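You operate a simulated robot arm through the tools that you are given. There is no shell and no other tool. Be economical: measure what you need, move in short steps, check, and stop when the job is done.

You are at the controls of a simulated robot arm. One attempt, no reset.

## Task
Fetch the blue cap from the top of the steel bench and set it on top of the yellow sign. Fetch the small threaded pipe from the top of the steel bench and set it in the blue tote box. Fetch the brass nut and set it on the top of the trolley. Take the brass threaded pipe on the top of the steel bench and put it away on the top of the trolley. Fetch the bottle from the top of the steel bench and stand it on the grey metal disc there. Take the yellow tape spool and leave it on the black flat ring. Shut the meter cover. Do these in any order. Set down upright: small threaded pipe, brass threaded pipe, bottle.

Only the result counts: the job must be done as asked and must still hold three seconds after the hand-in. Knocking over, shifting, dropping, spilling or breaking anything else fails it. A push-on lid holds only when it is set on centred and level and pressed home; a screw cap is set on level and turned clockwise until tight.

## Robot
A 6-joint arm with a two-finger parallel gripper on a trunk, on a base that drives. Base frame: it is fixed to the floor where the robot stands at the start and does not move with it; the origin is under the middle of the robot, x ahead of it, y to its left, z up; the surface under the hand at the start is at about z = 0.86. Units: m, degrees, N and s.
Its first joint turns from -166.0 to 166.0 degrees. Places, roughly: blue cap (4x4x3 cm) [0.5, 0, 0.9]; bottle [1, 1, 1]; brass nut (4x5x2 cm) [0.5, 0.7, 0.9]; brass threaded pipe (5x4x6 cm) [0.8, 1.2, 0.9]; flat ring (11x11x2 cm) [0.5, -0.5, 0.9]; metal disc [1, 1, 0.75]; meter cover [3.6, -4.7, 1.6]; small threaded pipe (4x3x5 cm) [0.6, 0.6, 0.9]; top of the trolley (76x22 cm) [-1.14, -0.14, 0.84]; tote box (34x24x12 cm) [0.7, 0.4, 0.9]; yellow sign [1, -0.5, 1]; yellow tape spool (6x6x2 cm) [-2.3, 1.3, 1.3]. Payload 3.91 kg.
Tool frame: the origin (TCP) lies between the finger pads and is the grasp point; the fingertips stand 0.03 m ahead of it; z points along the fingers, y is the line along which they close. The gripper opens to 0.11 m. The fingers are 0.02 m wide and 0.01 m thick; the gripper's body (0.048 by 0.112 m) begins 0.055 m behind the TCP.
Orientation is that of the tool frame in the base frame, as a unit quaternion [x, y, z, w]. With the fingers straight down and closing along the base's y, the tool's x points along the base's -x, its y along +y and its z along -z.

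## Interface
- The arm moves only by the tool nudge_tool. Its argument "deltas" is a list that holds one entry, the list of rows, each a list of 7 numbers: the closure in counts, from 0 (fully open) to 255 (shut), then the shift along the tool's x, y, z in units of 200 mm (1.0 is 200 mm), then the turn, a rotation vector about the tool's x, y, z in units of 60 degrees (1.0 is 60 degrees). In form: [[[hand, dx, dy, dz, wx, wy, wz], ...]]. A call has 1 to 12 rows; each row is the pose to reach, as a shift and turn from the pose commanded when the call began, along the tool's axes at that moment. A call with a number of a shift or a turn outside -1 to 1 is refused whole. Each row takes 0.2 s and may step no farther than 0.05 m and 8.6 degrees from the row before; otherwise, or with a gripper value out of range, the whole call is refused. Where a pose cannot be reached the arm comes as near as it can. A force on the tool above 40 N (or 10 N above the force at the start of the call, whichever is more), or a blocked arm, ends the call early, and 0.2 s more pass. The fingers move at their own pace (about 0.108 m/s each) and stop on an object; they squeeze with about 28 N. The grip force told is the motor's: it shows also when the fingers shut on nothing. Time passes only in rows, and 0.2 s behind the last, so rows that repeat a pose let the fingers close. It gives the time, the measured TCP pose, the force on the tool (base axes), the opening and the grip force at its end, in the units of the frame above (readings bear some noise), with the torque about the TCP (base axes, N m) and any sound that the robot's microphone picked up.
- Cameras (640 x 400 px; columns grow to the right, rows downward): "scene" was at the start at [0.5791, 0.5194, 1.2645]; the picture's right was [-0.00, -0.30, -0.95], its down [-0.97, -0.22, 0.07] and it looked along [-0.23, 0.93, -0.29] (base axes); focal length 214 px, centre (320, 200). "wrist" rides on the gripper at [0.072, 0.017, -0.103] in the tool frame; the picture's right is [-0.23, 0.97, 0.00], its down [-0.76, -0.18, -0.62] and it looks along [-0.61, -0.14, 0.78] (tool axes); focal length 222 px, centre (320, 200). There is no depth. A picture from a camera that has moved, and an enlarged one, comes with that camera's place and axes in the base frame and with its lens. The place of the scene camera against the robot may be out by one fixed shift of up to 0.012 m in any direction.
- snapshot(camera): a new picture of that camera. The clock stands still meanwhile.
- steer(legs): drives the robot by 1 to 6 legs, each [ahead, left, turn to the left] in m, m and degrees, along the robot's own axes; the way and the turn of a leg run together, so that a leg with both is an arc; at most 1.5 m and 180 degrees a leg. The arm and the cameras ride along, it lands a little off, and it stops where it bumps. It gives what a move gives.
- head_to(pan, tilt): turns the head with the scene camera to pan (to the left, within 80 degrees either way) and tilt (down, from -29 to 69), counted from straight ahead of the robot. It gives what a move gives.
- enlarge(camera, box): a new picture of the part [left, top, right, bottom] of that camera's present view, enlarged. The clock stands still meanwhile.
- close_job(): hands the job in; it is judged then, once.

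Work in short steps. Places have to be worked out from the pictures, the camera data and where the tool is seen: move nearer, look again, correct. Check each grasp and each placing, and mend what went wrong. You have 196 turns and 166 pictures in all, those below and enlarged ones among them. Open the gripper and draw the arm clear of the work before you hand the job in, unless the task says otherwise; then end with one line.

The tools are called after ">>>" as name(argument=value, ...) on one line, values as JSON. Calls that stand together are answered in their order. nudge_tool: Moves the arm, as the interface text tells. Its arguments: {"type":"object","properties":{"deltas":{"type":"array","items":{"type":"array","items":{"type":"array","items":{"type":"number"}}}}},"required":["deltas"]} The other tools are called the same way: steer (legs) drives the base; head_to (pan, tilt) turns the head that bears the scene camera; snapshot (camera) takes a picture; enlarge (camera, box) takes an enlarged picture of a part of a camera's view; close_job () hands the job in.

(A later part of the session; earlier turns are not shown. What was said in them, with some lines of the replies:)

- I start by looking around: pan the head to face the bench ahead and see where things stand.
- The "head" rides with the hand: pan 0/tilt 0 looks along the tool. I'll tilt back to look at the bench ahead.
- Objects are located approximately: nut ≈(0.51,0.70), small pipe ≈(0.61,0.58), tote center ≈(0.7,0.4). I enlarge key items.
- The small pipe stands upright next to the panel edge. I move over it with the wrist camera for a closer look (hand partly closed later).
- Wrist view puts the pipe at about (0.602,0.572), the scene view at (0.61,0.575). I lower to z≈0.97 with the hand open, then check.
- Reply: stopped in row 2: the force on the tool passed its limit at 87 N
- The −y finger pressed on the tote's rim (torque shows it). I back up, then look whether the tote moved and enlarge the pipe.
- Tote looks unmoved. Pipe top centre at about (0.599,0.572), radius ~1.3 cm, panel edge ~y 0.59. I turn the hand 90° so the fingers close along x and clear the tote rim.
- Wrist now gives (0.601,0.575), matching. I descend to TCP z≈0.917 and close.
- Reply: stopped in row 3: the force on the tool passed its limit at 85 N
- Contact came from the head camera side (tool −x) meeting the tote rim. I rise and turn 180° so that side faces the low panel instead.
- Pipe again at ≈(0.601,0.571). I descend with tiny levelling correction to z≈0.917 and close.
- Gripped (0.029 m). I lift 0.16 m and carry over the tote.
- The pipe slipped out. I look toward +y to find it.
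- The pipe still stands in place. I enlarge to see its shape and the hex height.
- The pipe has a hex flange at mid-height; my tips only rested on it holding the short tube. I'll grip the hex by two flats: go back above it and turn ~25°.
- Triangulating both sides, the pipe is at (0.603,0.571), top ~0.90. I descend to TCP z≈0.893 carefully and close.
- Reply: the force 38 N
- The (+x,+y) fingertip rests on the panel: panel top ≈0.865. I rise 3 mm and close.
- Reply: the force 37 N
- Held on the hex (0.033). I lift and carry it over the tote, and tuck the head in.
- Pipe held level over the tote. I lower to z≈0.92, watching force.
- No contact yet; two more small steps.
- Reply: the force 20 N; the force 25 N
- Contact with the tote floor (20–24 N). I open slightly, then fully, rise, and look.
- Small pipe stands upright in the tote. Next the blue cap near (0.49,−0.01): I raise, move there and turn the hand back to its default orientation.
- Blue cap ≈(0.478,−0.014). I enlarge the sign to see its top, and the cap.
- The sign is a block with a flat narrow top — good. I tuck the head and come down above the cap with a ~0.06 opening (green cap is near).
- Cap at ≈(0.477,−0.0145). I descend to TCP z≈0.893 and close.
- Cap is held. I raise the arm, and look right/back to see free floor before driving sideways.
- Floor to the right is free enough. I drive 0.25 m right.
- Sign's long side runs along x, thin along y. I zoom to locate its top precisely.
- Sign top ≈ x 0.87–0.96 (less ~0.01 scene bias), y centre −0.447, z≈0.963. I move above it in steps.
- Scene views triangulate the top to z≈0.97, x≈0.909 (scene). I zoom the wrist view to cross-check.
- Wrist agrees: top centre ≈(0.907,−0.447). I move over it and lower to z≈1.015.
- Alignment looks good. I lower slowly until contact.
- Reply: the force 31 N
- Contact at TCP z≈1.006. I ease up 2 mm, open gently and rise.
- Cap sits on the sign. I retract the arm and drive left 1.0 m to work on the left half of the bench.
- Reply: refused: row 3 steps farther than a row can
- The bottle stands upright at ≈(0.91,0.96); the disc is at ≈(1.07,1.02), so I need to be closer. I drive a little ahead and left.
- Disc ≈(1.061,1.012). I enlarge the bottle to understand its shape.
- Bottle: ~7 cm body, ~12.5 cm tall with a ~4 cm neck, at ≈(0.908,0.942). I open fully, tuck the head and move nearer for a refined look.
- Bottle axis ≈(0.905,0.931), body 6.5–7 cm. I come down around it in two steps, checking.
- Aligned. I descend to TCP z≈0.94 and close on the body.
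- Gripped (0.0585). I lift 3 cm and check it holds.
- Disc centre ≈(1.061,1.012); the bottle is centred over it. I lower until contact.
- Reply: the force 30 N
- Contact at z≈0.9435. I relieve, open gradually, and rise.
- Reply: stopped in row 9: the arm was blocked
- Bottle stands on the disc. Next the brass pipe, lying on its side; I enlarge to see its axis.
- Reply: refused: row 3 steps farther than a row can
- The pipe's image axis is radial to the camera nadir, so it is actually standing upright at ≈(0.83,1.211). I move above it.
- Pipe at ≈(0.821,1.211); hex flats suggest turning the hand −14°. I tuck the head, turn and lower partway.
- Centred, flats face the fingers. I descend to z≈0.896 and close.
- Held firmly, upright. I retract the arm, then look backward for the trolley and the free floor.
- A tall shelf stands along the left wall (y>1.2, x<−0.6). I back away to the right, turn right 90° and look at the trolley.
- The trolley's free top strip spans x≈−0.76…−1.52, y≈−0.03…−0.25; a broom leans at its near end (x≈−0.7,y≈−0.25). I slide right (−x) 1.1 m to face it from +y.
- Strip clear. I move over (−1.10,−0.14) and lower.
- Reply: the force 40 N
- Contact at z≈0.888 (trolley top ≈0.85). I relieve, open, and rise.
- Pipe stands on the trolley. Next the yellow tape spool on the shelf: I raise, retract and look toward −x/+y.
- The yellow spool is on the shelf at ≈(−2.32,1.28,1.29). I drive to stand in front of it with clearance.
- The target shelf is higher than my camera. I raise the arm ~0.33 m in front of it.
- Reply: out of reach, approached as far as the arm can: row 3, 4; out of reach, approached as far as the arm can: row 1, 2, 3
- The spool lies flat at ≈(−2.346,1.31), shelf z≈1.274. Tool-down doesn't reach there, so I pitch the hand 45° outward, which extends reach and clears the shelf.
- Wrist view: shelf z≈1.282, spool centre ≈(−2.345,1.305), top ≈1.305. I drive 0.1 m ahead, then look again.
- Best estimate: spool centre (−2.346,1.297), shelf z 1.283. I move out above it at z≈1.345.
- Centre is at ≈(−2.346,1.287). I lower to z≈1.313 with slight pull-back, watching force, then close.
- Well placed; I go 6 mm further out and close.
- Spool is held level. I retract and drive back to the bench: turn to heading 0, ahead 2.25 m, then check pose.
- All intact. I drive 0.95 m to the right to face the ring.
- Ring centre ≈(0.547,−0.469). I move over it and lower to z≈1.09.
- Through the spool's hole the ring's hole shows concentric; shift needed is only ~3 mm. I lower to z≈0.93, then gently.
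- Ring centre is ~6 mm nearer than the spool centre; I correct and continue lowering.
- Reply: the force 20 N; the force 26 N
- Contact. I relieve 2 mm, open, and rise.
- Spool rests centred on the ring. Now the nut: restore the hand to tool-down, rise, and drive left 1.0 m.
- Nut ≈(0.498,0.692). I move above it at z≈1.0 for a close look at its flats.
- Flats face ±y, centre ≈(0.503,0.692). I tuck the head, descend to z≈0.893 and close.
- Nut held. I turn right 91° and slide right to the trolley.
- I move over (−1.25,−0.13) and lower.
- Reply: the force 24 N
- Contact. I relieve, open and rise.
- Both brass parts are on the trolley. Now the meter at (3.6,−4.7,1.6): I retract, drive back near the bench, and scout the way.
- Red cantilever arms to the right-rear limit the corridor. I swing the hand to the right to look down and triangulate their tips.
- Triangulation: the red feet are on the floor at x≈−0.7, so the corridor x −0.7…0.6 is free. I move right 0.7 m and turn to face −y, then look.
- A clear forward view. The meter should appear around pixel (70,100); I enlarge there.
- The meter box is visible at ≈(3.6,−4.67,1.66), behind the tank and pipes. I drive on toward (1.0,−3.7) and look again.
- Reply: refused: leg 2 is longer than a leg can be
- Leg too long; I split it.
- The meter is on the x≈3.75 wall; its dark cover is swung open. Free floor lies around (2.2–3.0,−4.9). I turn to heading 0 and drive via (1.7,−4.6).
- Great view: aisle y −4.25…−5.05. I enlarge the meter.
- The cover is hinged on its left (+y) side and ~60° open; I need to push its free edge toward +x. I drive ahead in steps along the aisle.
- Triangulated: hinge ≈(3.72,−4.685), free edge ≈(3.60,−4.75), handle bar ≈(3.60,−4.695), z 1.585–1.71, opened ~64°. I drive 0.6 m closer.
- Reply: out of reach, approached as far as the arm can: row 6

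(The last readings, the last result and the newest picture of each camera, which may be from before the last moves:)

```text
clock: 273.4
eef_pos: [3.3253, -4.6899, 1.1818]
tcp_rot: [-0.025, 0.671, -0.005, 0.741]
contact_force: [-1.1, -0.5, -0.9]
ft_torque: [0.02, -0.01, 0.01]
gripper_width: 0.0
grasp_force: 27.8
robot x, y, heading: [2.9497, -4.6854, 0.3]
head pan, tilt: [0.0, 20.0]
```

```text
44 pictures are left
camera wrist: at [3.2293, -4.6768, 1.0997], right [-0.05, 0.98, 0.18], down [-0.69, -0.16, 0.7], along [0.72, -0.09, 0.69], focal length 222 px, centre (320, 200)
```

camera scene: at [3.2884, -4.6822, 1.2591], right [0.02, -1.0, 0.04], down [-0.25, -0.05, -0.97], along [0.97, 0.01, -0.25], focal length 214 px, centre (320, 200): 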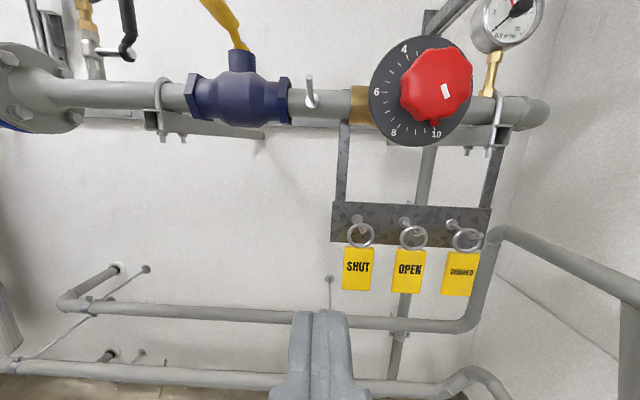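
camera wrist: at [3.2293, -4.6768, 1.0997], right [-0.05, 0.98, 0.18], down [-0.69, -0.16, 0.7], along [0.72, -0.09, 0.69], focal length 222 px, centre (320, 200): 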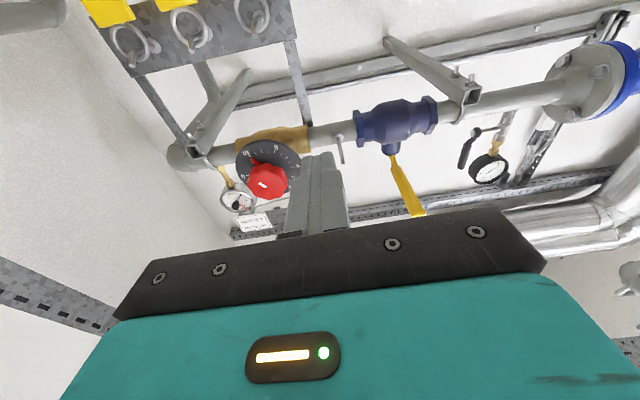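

The hand is now near-horizontal with closed fingers. A red knob protrudes to x≈3.53 at z≈1.32, so I raise straight up here first.

>>> nudge_tool(deltas=[[[255, -0.2, 0, 0, 0, 0, 0], [255, -0.4, 0, 0, 0, 0, 0], [255, -0.6, 0, 0, 0, 0, 0], [255, -0.8, 0, 0, 0, 0, 0], [255, -1.0, 0, 0, 0, 0, 0]]])

>>> nudge_tool(deltas=[[[255, -0.2, 0, 0, 0, 0, 0], [255, -0.4, 0, 0, 0, 0, 0], [255, -0.6, 0, 0, 0, 0, 0], [255, -0.8, 0, 0, 0, 0, 0], [255, -1.0, 0, 0, 0, 0, 0]]])

>>> snapshot(camera="scene")

>>> snapshot(camera="wrist")

```text
clock: 274.6
eef_pos: [3.3047, -4.6875, 1.3832]
tcp_rot: [-0.012, 0.669, 0.009, 0.743]
contact_force: [0.5, -0.5, -0.7]
ft_torque: [-0.03, 0.03, -0.02]
gripper_width: 0.0001
grasp_force: 28.0
robot x, y, heading: [2.9487, -4.6873, 0.6]
head pan, tilt: [0.0, 20.0]
```

```text
clock: 275.8
eef_pos: [3.2839, -4.6875, 1.582]
tcp_rot: [-0.011, 0.668, 0.008, 0.744]
contact_force: [-0.1, -0.8, 0.3]
ft_torque: [-0.01, -0.01, 0.01]
gripper_width: 0.0
grasp_force: 27.7
robot x, y, heading: [2.9488, -4.6816, 0.1]
head pan, tilt: [0.0, 20.0]
```

```text
43 pictures are left
camera scene: at [3.246, -4.6838, 1.6582], right [0.03, -1.0, 0.01], down [-0.24, -0.01, -0.97], along [0.97, 0.03, -0.24], focal length 214 px, centre (320, 200)
```

scene: 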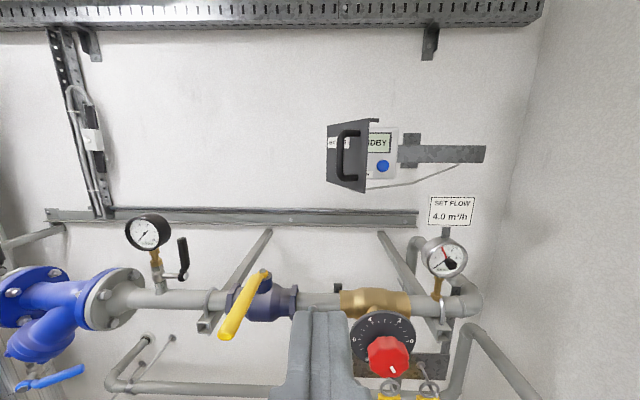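

```text
42 pictures are left
camera wrist: at [3.1878, -4.6727, 1.499], right [-0.05, 0.97, 0.22], down [-0.69, -0.19, 0.69], along [0.72, -0.12, 0.69], focal length 222 px, centre (320, 200)
```

wrist: 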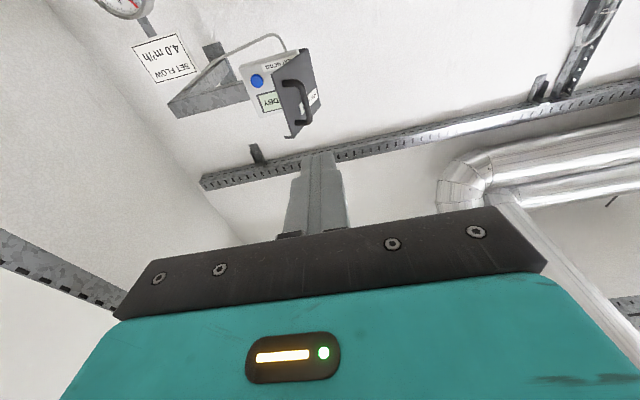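

Arm reaches this height. Handle bar ≈(3.60,−4.715,1.646). I shift left to y≈−4.645, up to z≈1.645, then drive 0.15 m ahead.

>>> nudge_tool(deltas=[[[255, -0.16, 0.1, 0, 0, 0, 0], [255, -0.32, 0.21, 0, 0, 0, 0]]])

>>> steer(legs=[[0.15, 0, 0]])

>>> snapshot(camera="scene")

>>> snapshot(camera="wrist")

```text
clock: 276.4
eef_pos: [3.2781, -4.6697, 1.6446]
tcp_rot: [0.019, 0.668, -0.024, 0.743]
contact_force: [-2.0, 7.8, -0.1]
ft_torque: [-0.05, 0.01, -0.53]
gripper_width: 0.0
grasp_force: 28.5
robot x, y, heading: [2.9466, -4.6845, 0.3]
head pan, tilt: [0.0, 20.0]
```

```text
clock: 277.8
eef_pos: [3.4272, -4.644, 1.6445]
tcp_rot: [-0.012, 0.669, 0.009, 0.743]
contact_force: [-0.2, -0.2, -0.2]
ft_torque: [0.0, -0.01, -0.01]
gripper_width: 0.0
grasp_force: 28.7
robot x, y, heading: [3.0982, -4.6825, 0.5]
head pan, tilt: [0.0, 20.0]
```

```text
41 pictures are left
camera scene: at [3.3879, -4.641, 1.722], right [0.03, -1.0, 0.01], down [-0.24, -0.01, -0.97], along [0.97, 0.03, -0.24], focal length 214 px, centre (320, 200)
```

scene: 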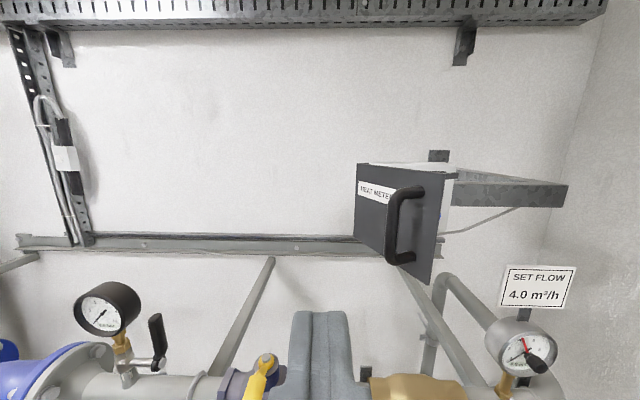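

```text
40 pictures are left
camera wrist: at [3.3297, -4.6299, 1.5627], right [-0.05, 0.97, 0.22], down [-0.69, -0.19, 0.69], along [0.72, -0.12, 0.69], focal length 222 px, centre (320, 200)
```

wrist: 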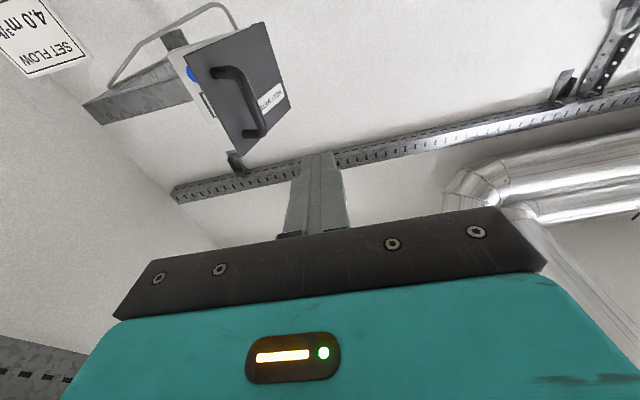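

Bar at ≈(3.605,−4.718,1.633); my fingers pass to its left at y −4.64. I advance so the tip reaches x≈3.625.

>>> nudge_tool(deltas=[[[255, 0.02, 0, 0.21, 0, 0, 0], [255, 0.05, 0, 0.42, 0, 0, 0], [255, 0.07, 0, 0.63, 0, 0, 0], [255, 0.1, 0, 0.83, 0, 0, 0]]])

>>> snapshot(camera="scene")

>>> snapshot(camera="wrist")

```text
clock: 278.8
eef_pos: [3.5919, -4.6395, 1.6418]
tcp_rot: [-0.012, 0.668, 0.009, 0.744]
contact_force: [-1.3, -0.2, 0.8]
ft_torque: [0.02, 0.0, 0.02]
gripper_width: 0.0005
grasp_force: 27.5
robot x, y, heading: [3.0994, -4.6814, 0.4]
head pan, tilt: [0.0, 20.0]
```

```text
39 pictures are left
camera scene: at [3.5551, -4.6361, 1.7198], right [0.03, -1.0, 0.01], down [-0.24, -0.01, -0.97], along [0.97, 0.03, -0.24], focal length 214 px, centre (320, 200)
```

scene: 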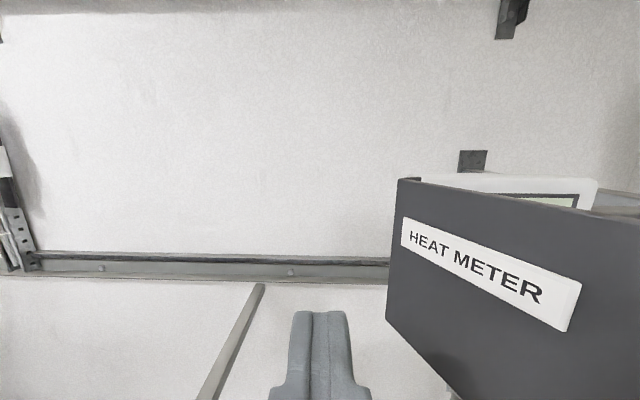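

```text
38 pictures are left
camera wrist: at [3.497, -4.6249, 1.5605], right [-0.05, 0.97, 0.22], down [-0.7, -0.19, 0.69], along [0.72, -0.12, 0.69], focal length 222 px, centre (320, 200)
```

wrist: 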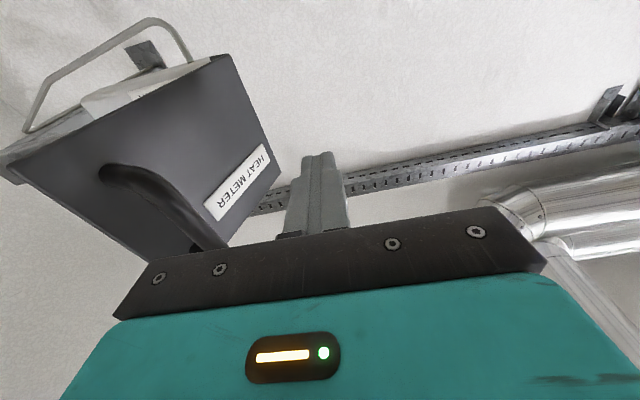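

Fingers are beside the cover. I tuck the head and sweep toward −y to push the handle.

>>> head_to(pan=0, tilt=69)

>>> nudge_tool(deltas=[[[255, 0, -0.1, 0, 0, 0, 0], [255, 0, -0.2, 0, 0, 0, 0], [255, 0, -0.3, 0, 0, 0, 0], [255, 0, -0.4, 0, 0, 0, 0], [255, 0, -0.5, 0, 0, 0, 0]]])

>>> snapshot(camera="wrist")

```text
clock: 279.9
eef_pos: [3.5927, -4.6391, 1.6422]
tcp_rot: [-0.013, 0.669, 0.01, 0.743]
contact_force: [0.1, -0.5, 0.7]
ft_torque: [0.0, -0.04, -0.03]
gripper_width: 0.0002
grasp_force: 29.0
robot x, y, heading: [3.1009, -4.6886, 0.4]
head pan, tilt: [0.0, 68.8]
```

```text
clock: 281.1
eef_pos: [3.5953, -4.7402, 1.6444]
tcp_rot: [-0.012, 0.669, 0.009, 0.743]
contact_force: [-0.5, 0.3, 0.3]
ft_torque: [-0.01, -0.04, -0.02]
gripper_width: 0.0002
grasp_force: 28.5
robot x, y, heading: [3.0997, -4.6843, 0.1]
head pan, tilt: [0.0, 68.8]
```

```text
37 pictures are left
camera wrist: at [3.4995, -4.7255, 1.5616], right [-0.05, 0.97, 0.22], down [-0.7, -0.19, 0.69], along [0.72, -0.12, 0.69], focal length 222 px, centre (320, 200)
```

wrist: 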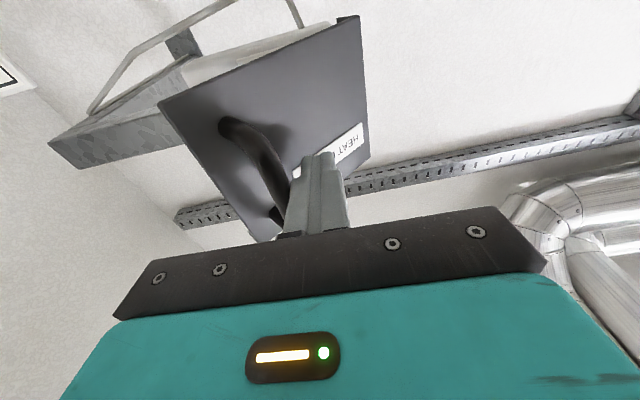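

The cover is turning with little resistance. I continue with −y and +x together, then press the cover face with the tips.

>>> nudge_tool(deltas=[[[255, 0.01, -0.09, 0.1, 0, 0, 0], [255, 0.02, -0.17, 0.2, 0, 0, 0], [255, 0.03, -0.17, 0.3, 0, 0, 0], [255, 0.035, -0.17, 0.35, 0, 0, 0]]])

>>> snapshot(camera="wrist")

```text
clock: 282.0
eef_pos: [3.6527, -4.7721, 1.647]
tcp_rot: [-0.013, 0.668, 0.008, 0.744]
contact_force: [-19.6, -1.5, -9.1]
ft_torque: [-0.06, 0.38, -0.12]
gripper_width: 0.0
grasp_force: 28.4
robot x, y, heading: [3.0981, -4.6827, 0.1]
head pan, tilt: [0.0, 68.8]
stopped in row 4: the force on the tool passed its limit at 70 N (the readings are from after the stop); the commanded pose is now the measured one
```

```text
36 pictures are left
camera wrist: at [3.5566, -4.7576, 1.5644], right [-0.05, 0.97, 0.22], down [-0.69, -0.19, 0.69], along [0.72, -0.12, 0.69], focal length 222 px, centre (320, 200)
```

wrist: 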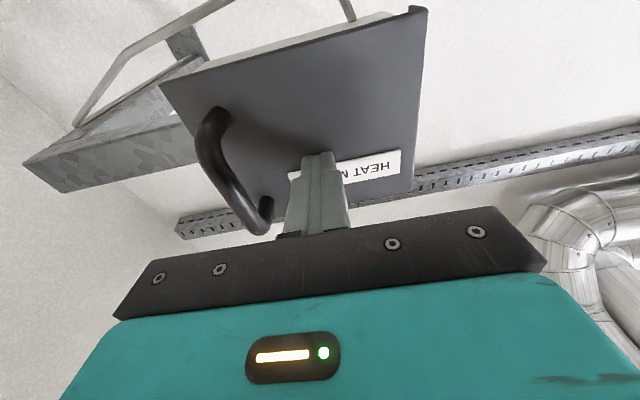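

Firm contact (70 N) at tip x≈3.68. I back off and look whether the cover is shut.

>>> nudge_tool(deltas=[[[255, -0.02, 0.05, -0.22, 0, 0, 0], [255, -0.04, 0.1, -0.44, 0, 0, 0], [255, -0.06, 0.1, -0.66, 0, 0, 0], [255, -0.08, 0.1, -0.88, 0, 0, 0]]])

>>> head_to(pan=0, tilt=10)

>>> snapshot(camera="scene")

```text
clock: 283.0
eef_pos: [3.4791, -4.7582, 1.6446]
tcp_rot: [-0.013, 0.67, 0.009, 0.742]
contact_force: [1.2, -0.4, -0.5]
ft_torque: [-0.02, -0.01, 0.04]
gripper_width: 0.0
grasp_force: 28.0
robot x, y, heading: [3.1017, -4.6833, 0.6]
head pan, tilt: [0.0, 68.8]
```

```text
clock: 284.3
eef_pos: [3.4788, -4.7579, 1.645]
tcp_rot: [-0.013, 0.669, 0.008, 0.743]
contact_force: [-0.5, 0.2, 0.3]
ft_torque: [-0.01, 0.01, -0.03]
gripper_width: 0.0
grasp_force: 27.9
robot x, y, heading: [3.0985, -4.682, 0.5]
head pan, tilt: [0.0, 10.0]
```

```text
35 pictures are left
camera scene: at [3.4395, -4.7544, 1.7382], right [0.03, -1.0, 0.01], down [-0.07, -0.01, -1.0], along [1.0, 0.03, -0.07], focal length 214 px, centre (320, 200)
```

scene: 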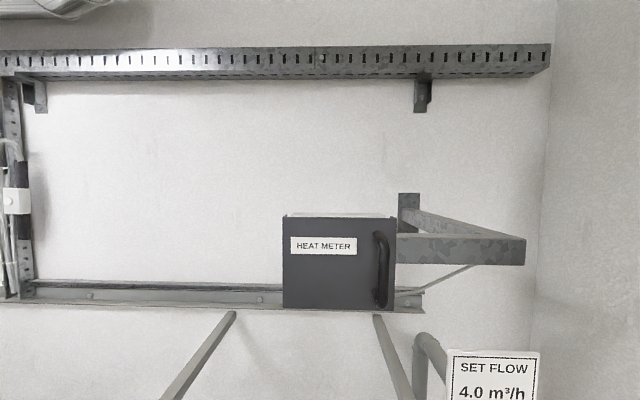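

Cover appears shut; I zoom to check it is flush.

>>> enlarge(camera="scene", box=[265, 195, 425, 325])

```text
3.08 times, centred on (345, 260) of scene
camera zoom: at [3.4395, -4.7544, 1.7382], right [0.03, -1.0, 0.01], down [-0.07, -0.01, -1.0], along [1.0, 0.03, -0.07], focal length 660 px, centre (243, 15)
```

zoom: 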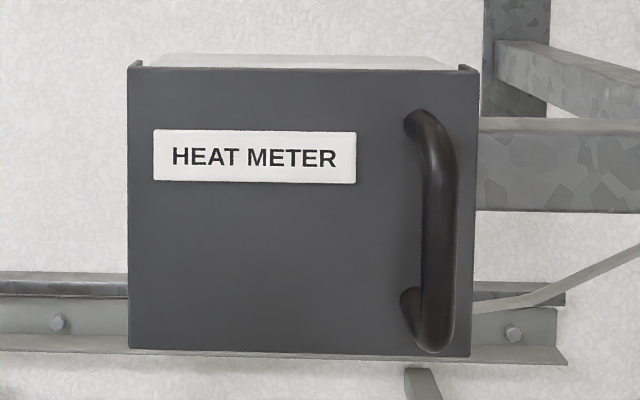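

It looks flush. For certainty I press lightly on the handle (y≈−4.818) near the free edge.

>>> nudge_tool(deltas=[[[255, 0, -0.2, 0, 0, 0, 0], [255, 0.02, -0.32, 0.1, 0, 0, 0], [255, 0.04, -0.32, 0.3, 0, 0, 0], [255, 0.06, -0.32, 0.5, 0, 0, 0], [255, 0.07, -0.32, 0.65, 0, 0, 0]]])

>>> nudge_tool(deltas=[[[255, 0, 0, 0.03, 0, 0, 0], [255, 0, 0, 0.06, 0, 0, 0], [255, 0, 0, 0.09, 0, 0, 0], [255, 0.01, 0, 0.12, 0, 0, 0], [255, 0.01, 0, 0.15, 0, 0, 0], [255, 0.01, 0, 0.18, 0, 0, 0]]])

```text
clock: 285.5
eef_pos: [3.6101, -4.8166, 1.6422]
tcp_rot: [-0.014, 0.669, 0.009, 0.743]
contact_force: [-1.1, 0.8, -0.4]
ft_torque: [-0.01, 0.04, 0.0]
gripper_width: 0.0
grasp_force: 28.1
robot x, y, heading: [3.1023, -4.6857, 0.2]
head pan, tilt: [0.0, 10.0]
```

```text
clock: 286.2
eef_pos: [3.6176, -4.8171, 1.6464]
tcp_rot: [-0.013, 0.668, 0.006, 0.744]
contact_force: [-23.0, -3.7, -8.6]
ft_torque: [-0.15, 0.4, -0.17]
gripper_width: 0.0
grasp_force: 28.2
robot x, y, heading: [3.0989, -4.6858, 0.1]
head pan, tilt: [0.0, 10.0]
stopped in row 3: the force on the tool passed its limit at 73 N (the readings are from after the stop); the commanded pose is now the measured one
```

Hard stop on the handle: cover is shut. I withdraw, open the gripper and take a final look.

>>> nudge_tool(deltas=[[[255, 0, 0, -0.2, 0, 0, 0], [255, -0.02, 0.05, -0.4, 0, 0, 0], [255, -0.04, 0.1, -0.6, 0, 0, 0], [100, -0.06, 0.2, -0.8, 0, 0, 0], [0, -0.08, 0.3, -1.0, 0, 0, 0], [0, -0.08, 0.3, -1.0, 0, 0, 0]]])

>>> steer(legs=[[-0.3, 0, 0]])

>>> snapshot(camera="scene")

```text
clock: 287.6
eef_pos: [3.4152, -4.7596, 1.64]
tcp_rot: [-0.013, 0.669, 0.007, 0.743]
contact_force: [0.9, 1.3, -0.5]
ft_torque: [0.01, 0.03, -0.03]
gripper_width: 0.11
grasp_force: 0.0
robot x, y, heading: [3.1036, -4.6839, 0.3]
head pan, tilt: [0.0, 10.0]
```

```text
clock: 289.6
eef_pos: [3.1225, -4.7607, 1.639]
tcp_rot: [-0.013, 0.668, 0.007, 0.744]
contact_force: [0.5, 0.8, -0.4]
ft_torque: [-0.01, 0.04, -0.02]
gripper_width: 0.1098
grasp_force: 0.0
robot x, y, heading: [2.8055, -4.6859, 0.6]
head pan, tilt: [0.0, 10.0]
```

```text
33 pictures are left
camera scene: at [3.0827, -4.7571, 1.7336], right [0.03, -1.0, 0.01], down [-0.07, -0.01, -1.0], along [1.0, 0.03, -0.07], focal length 214 px, centre (320, 200)
```

scene: 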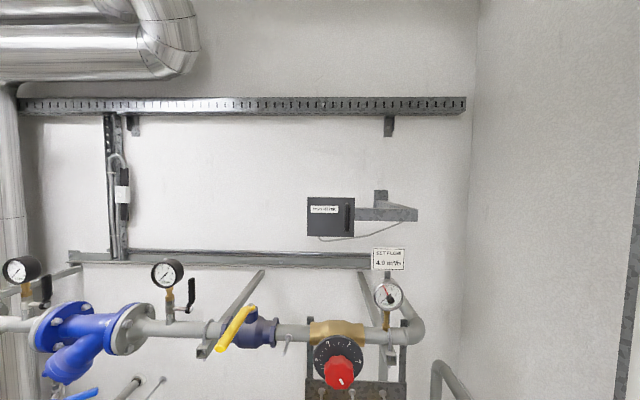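

The cover stays shut, every other placing was checked, and the gripper is open and clear, so I hand in.

>>> close_job()

```text
The job is handed in.
```

I carried out all seven tasks and handed the job in: the blue cap is on the sign, the small pipe is in the tote, and the nut and brass pipe are on the trolley. The bottle is on the disc, the spool is on the ring, and the meter cover is shut. The hand pressed briefly on the tote's rim twice, but in the pictures taken afterwards the tote looked unmoved.
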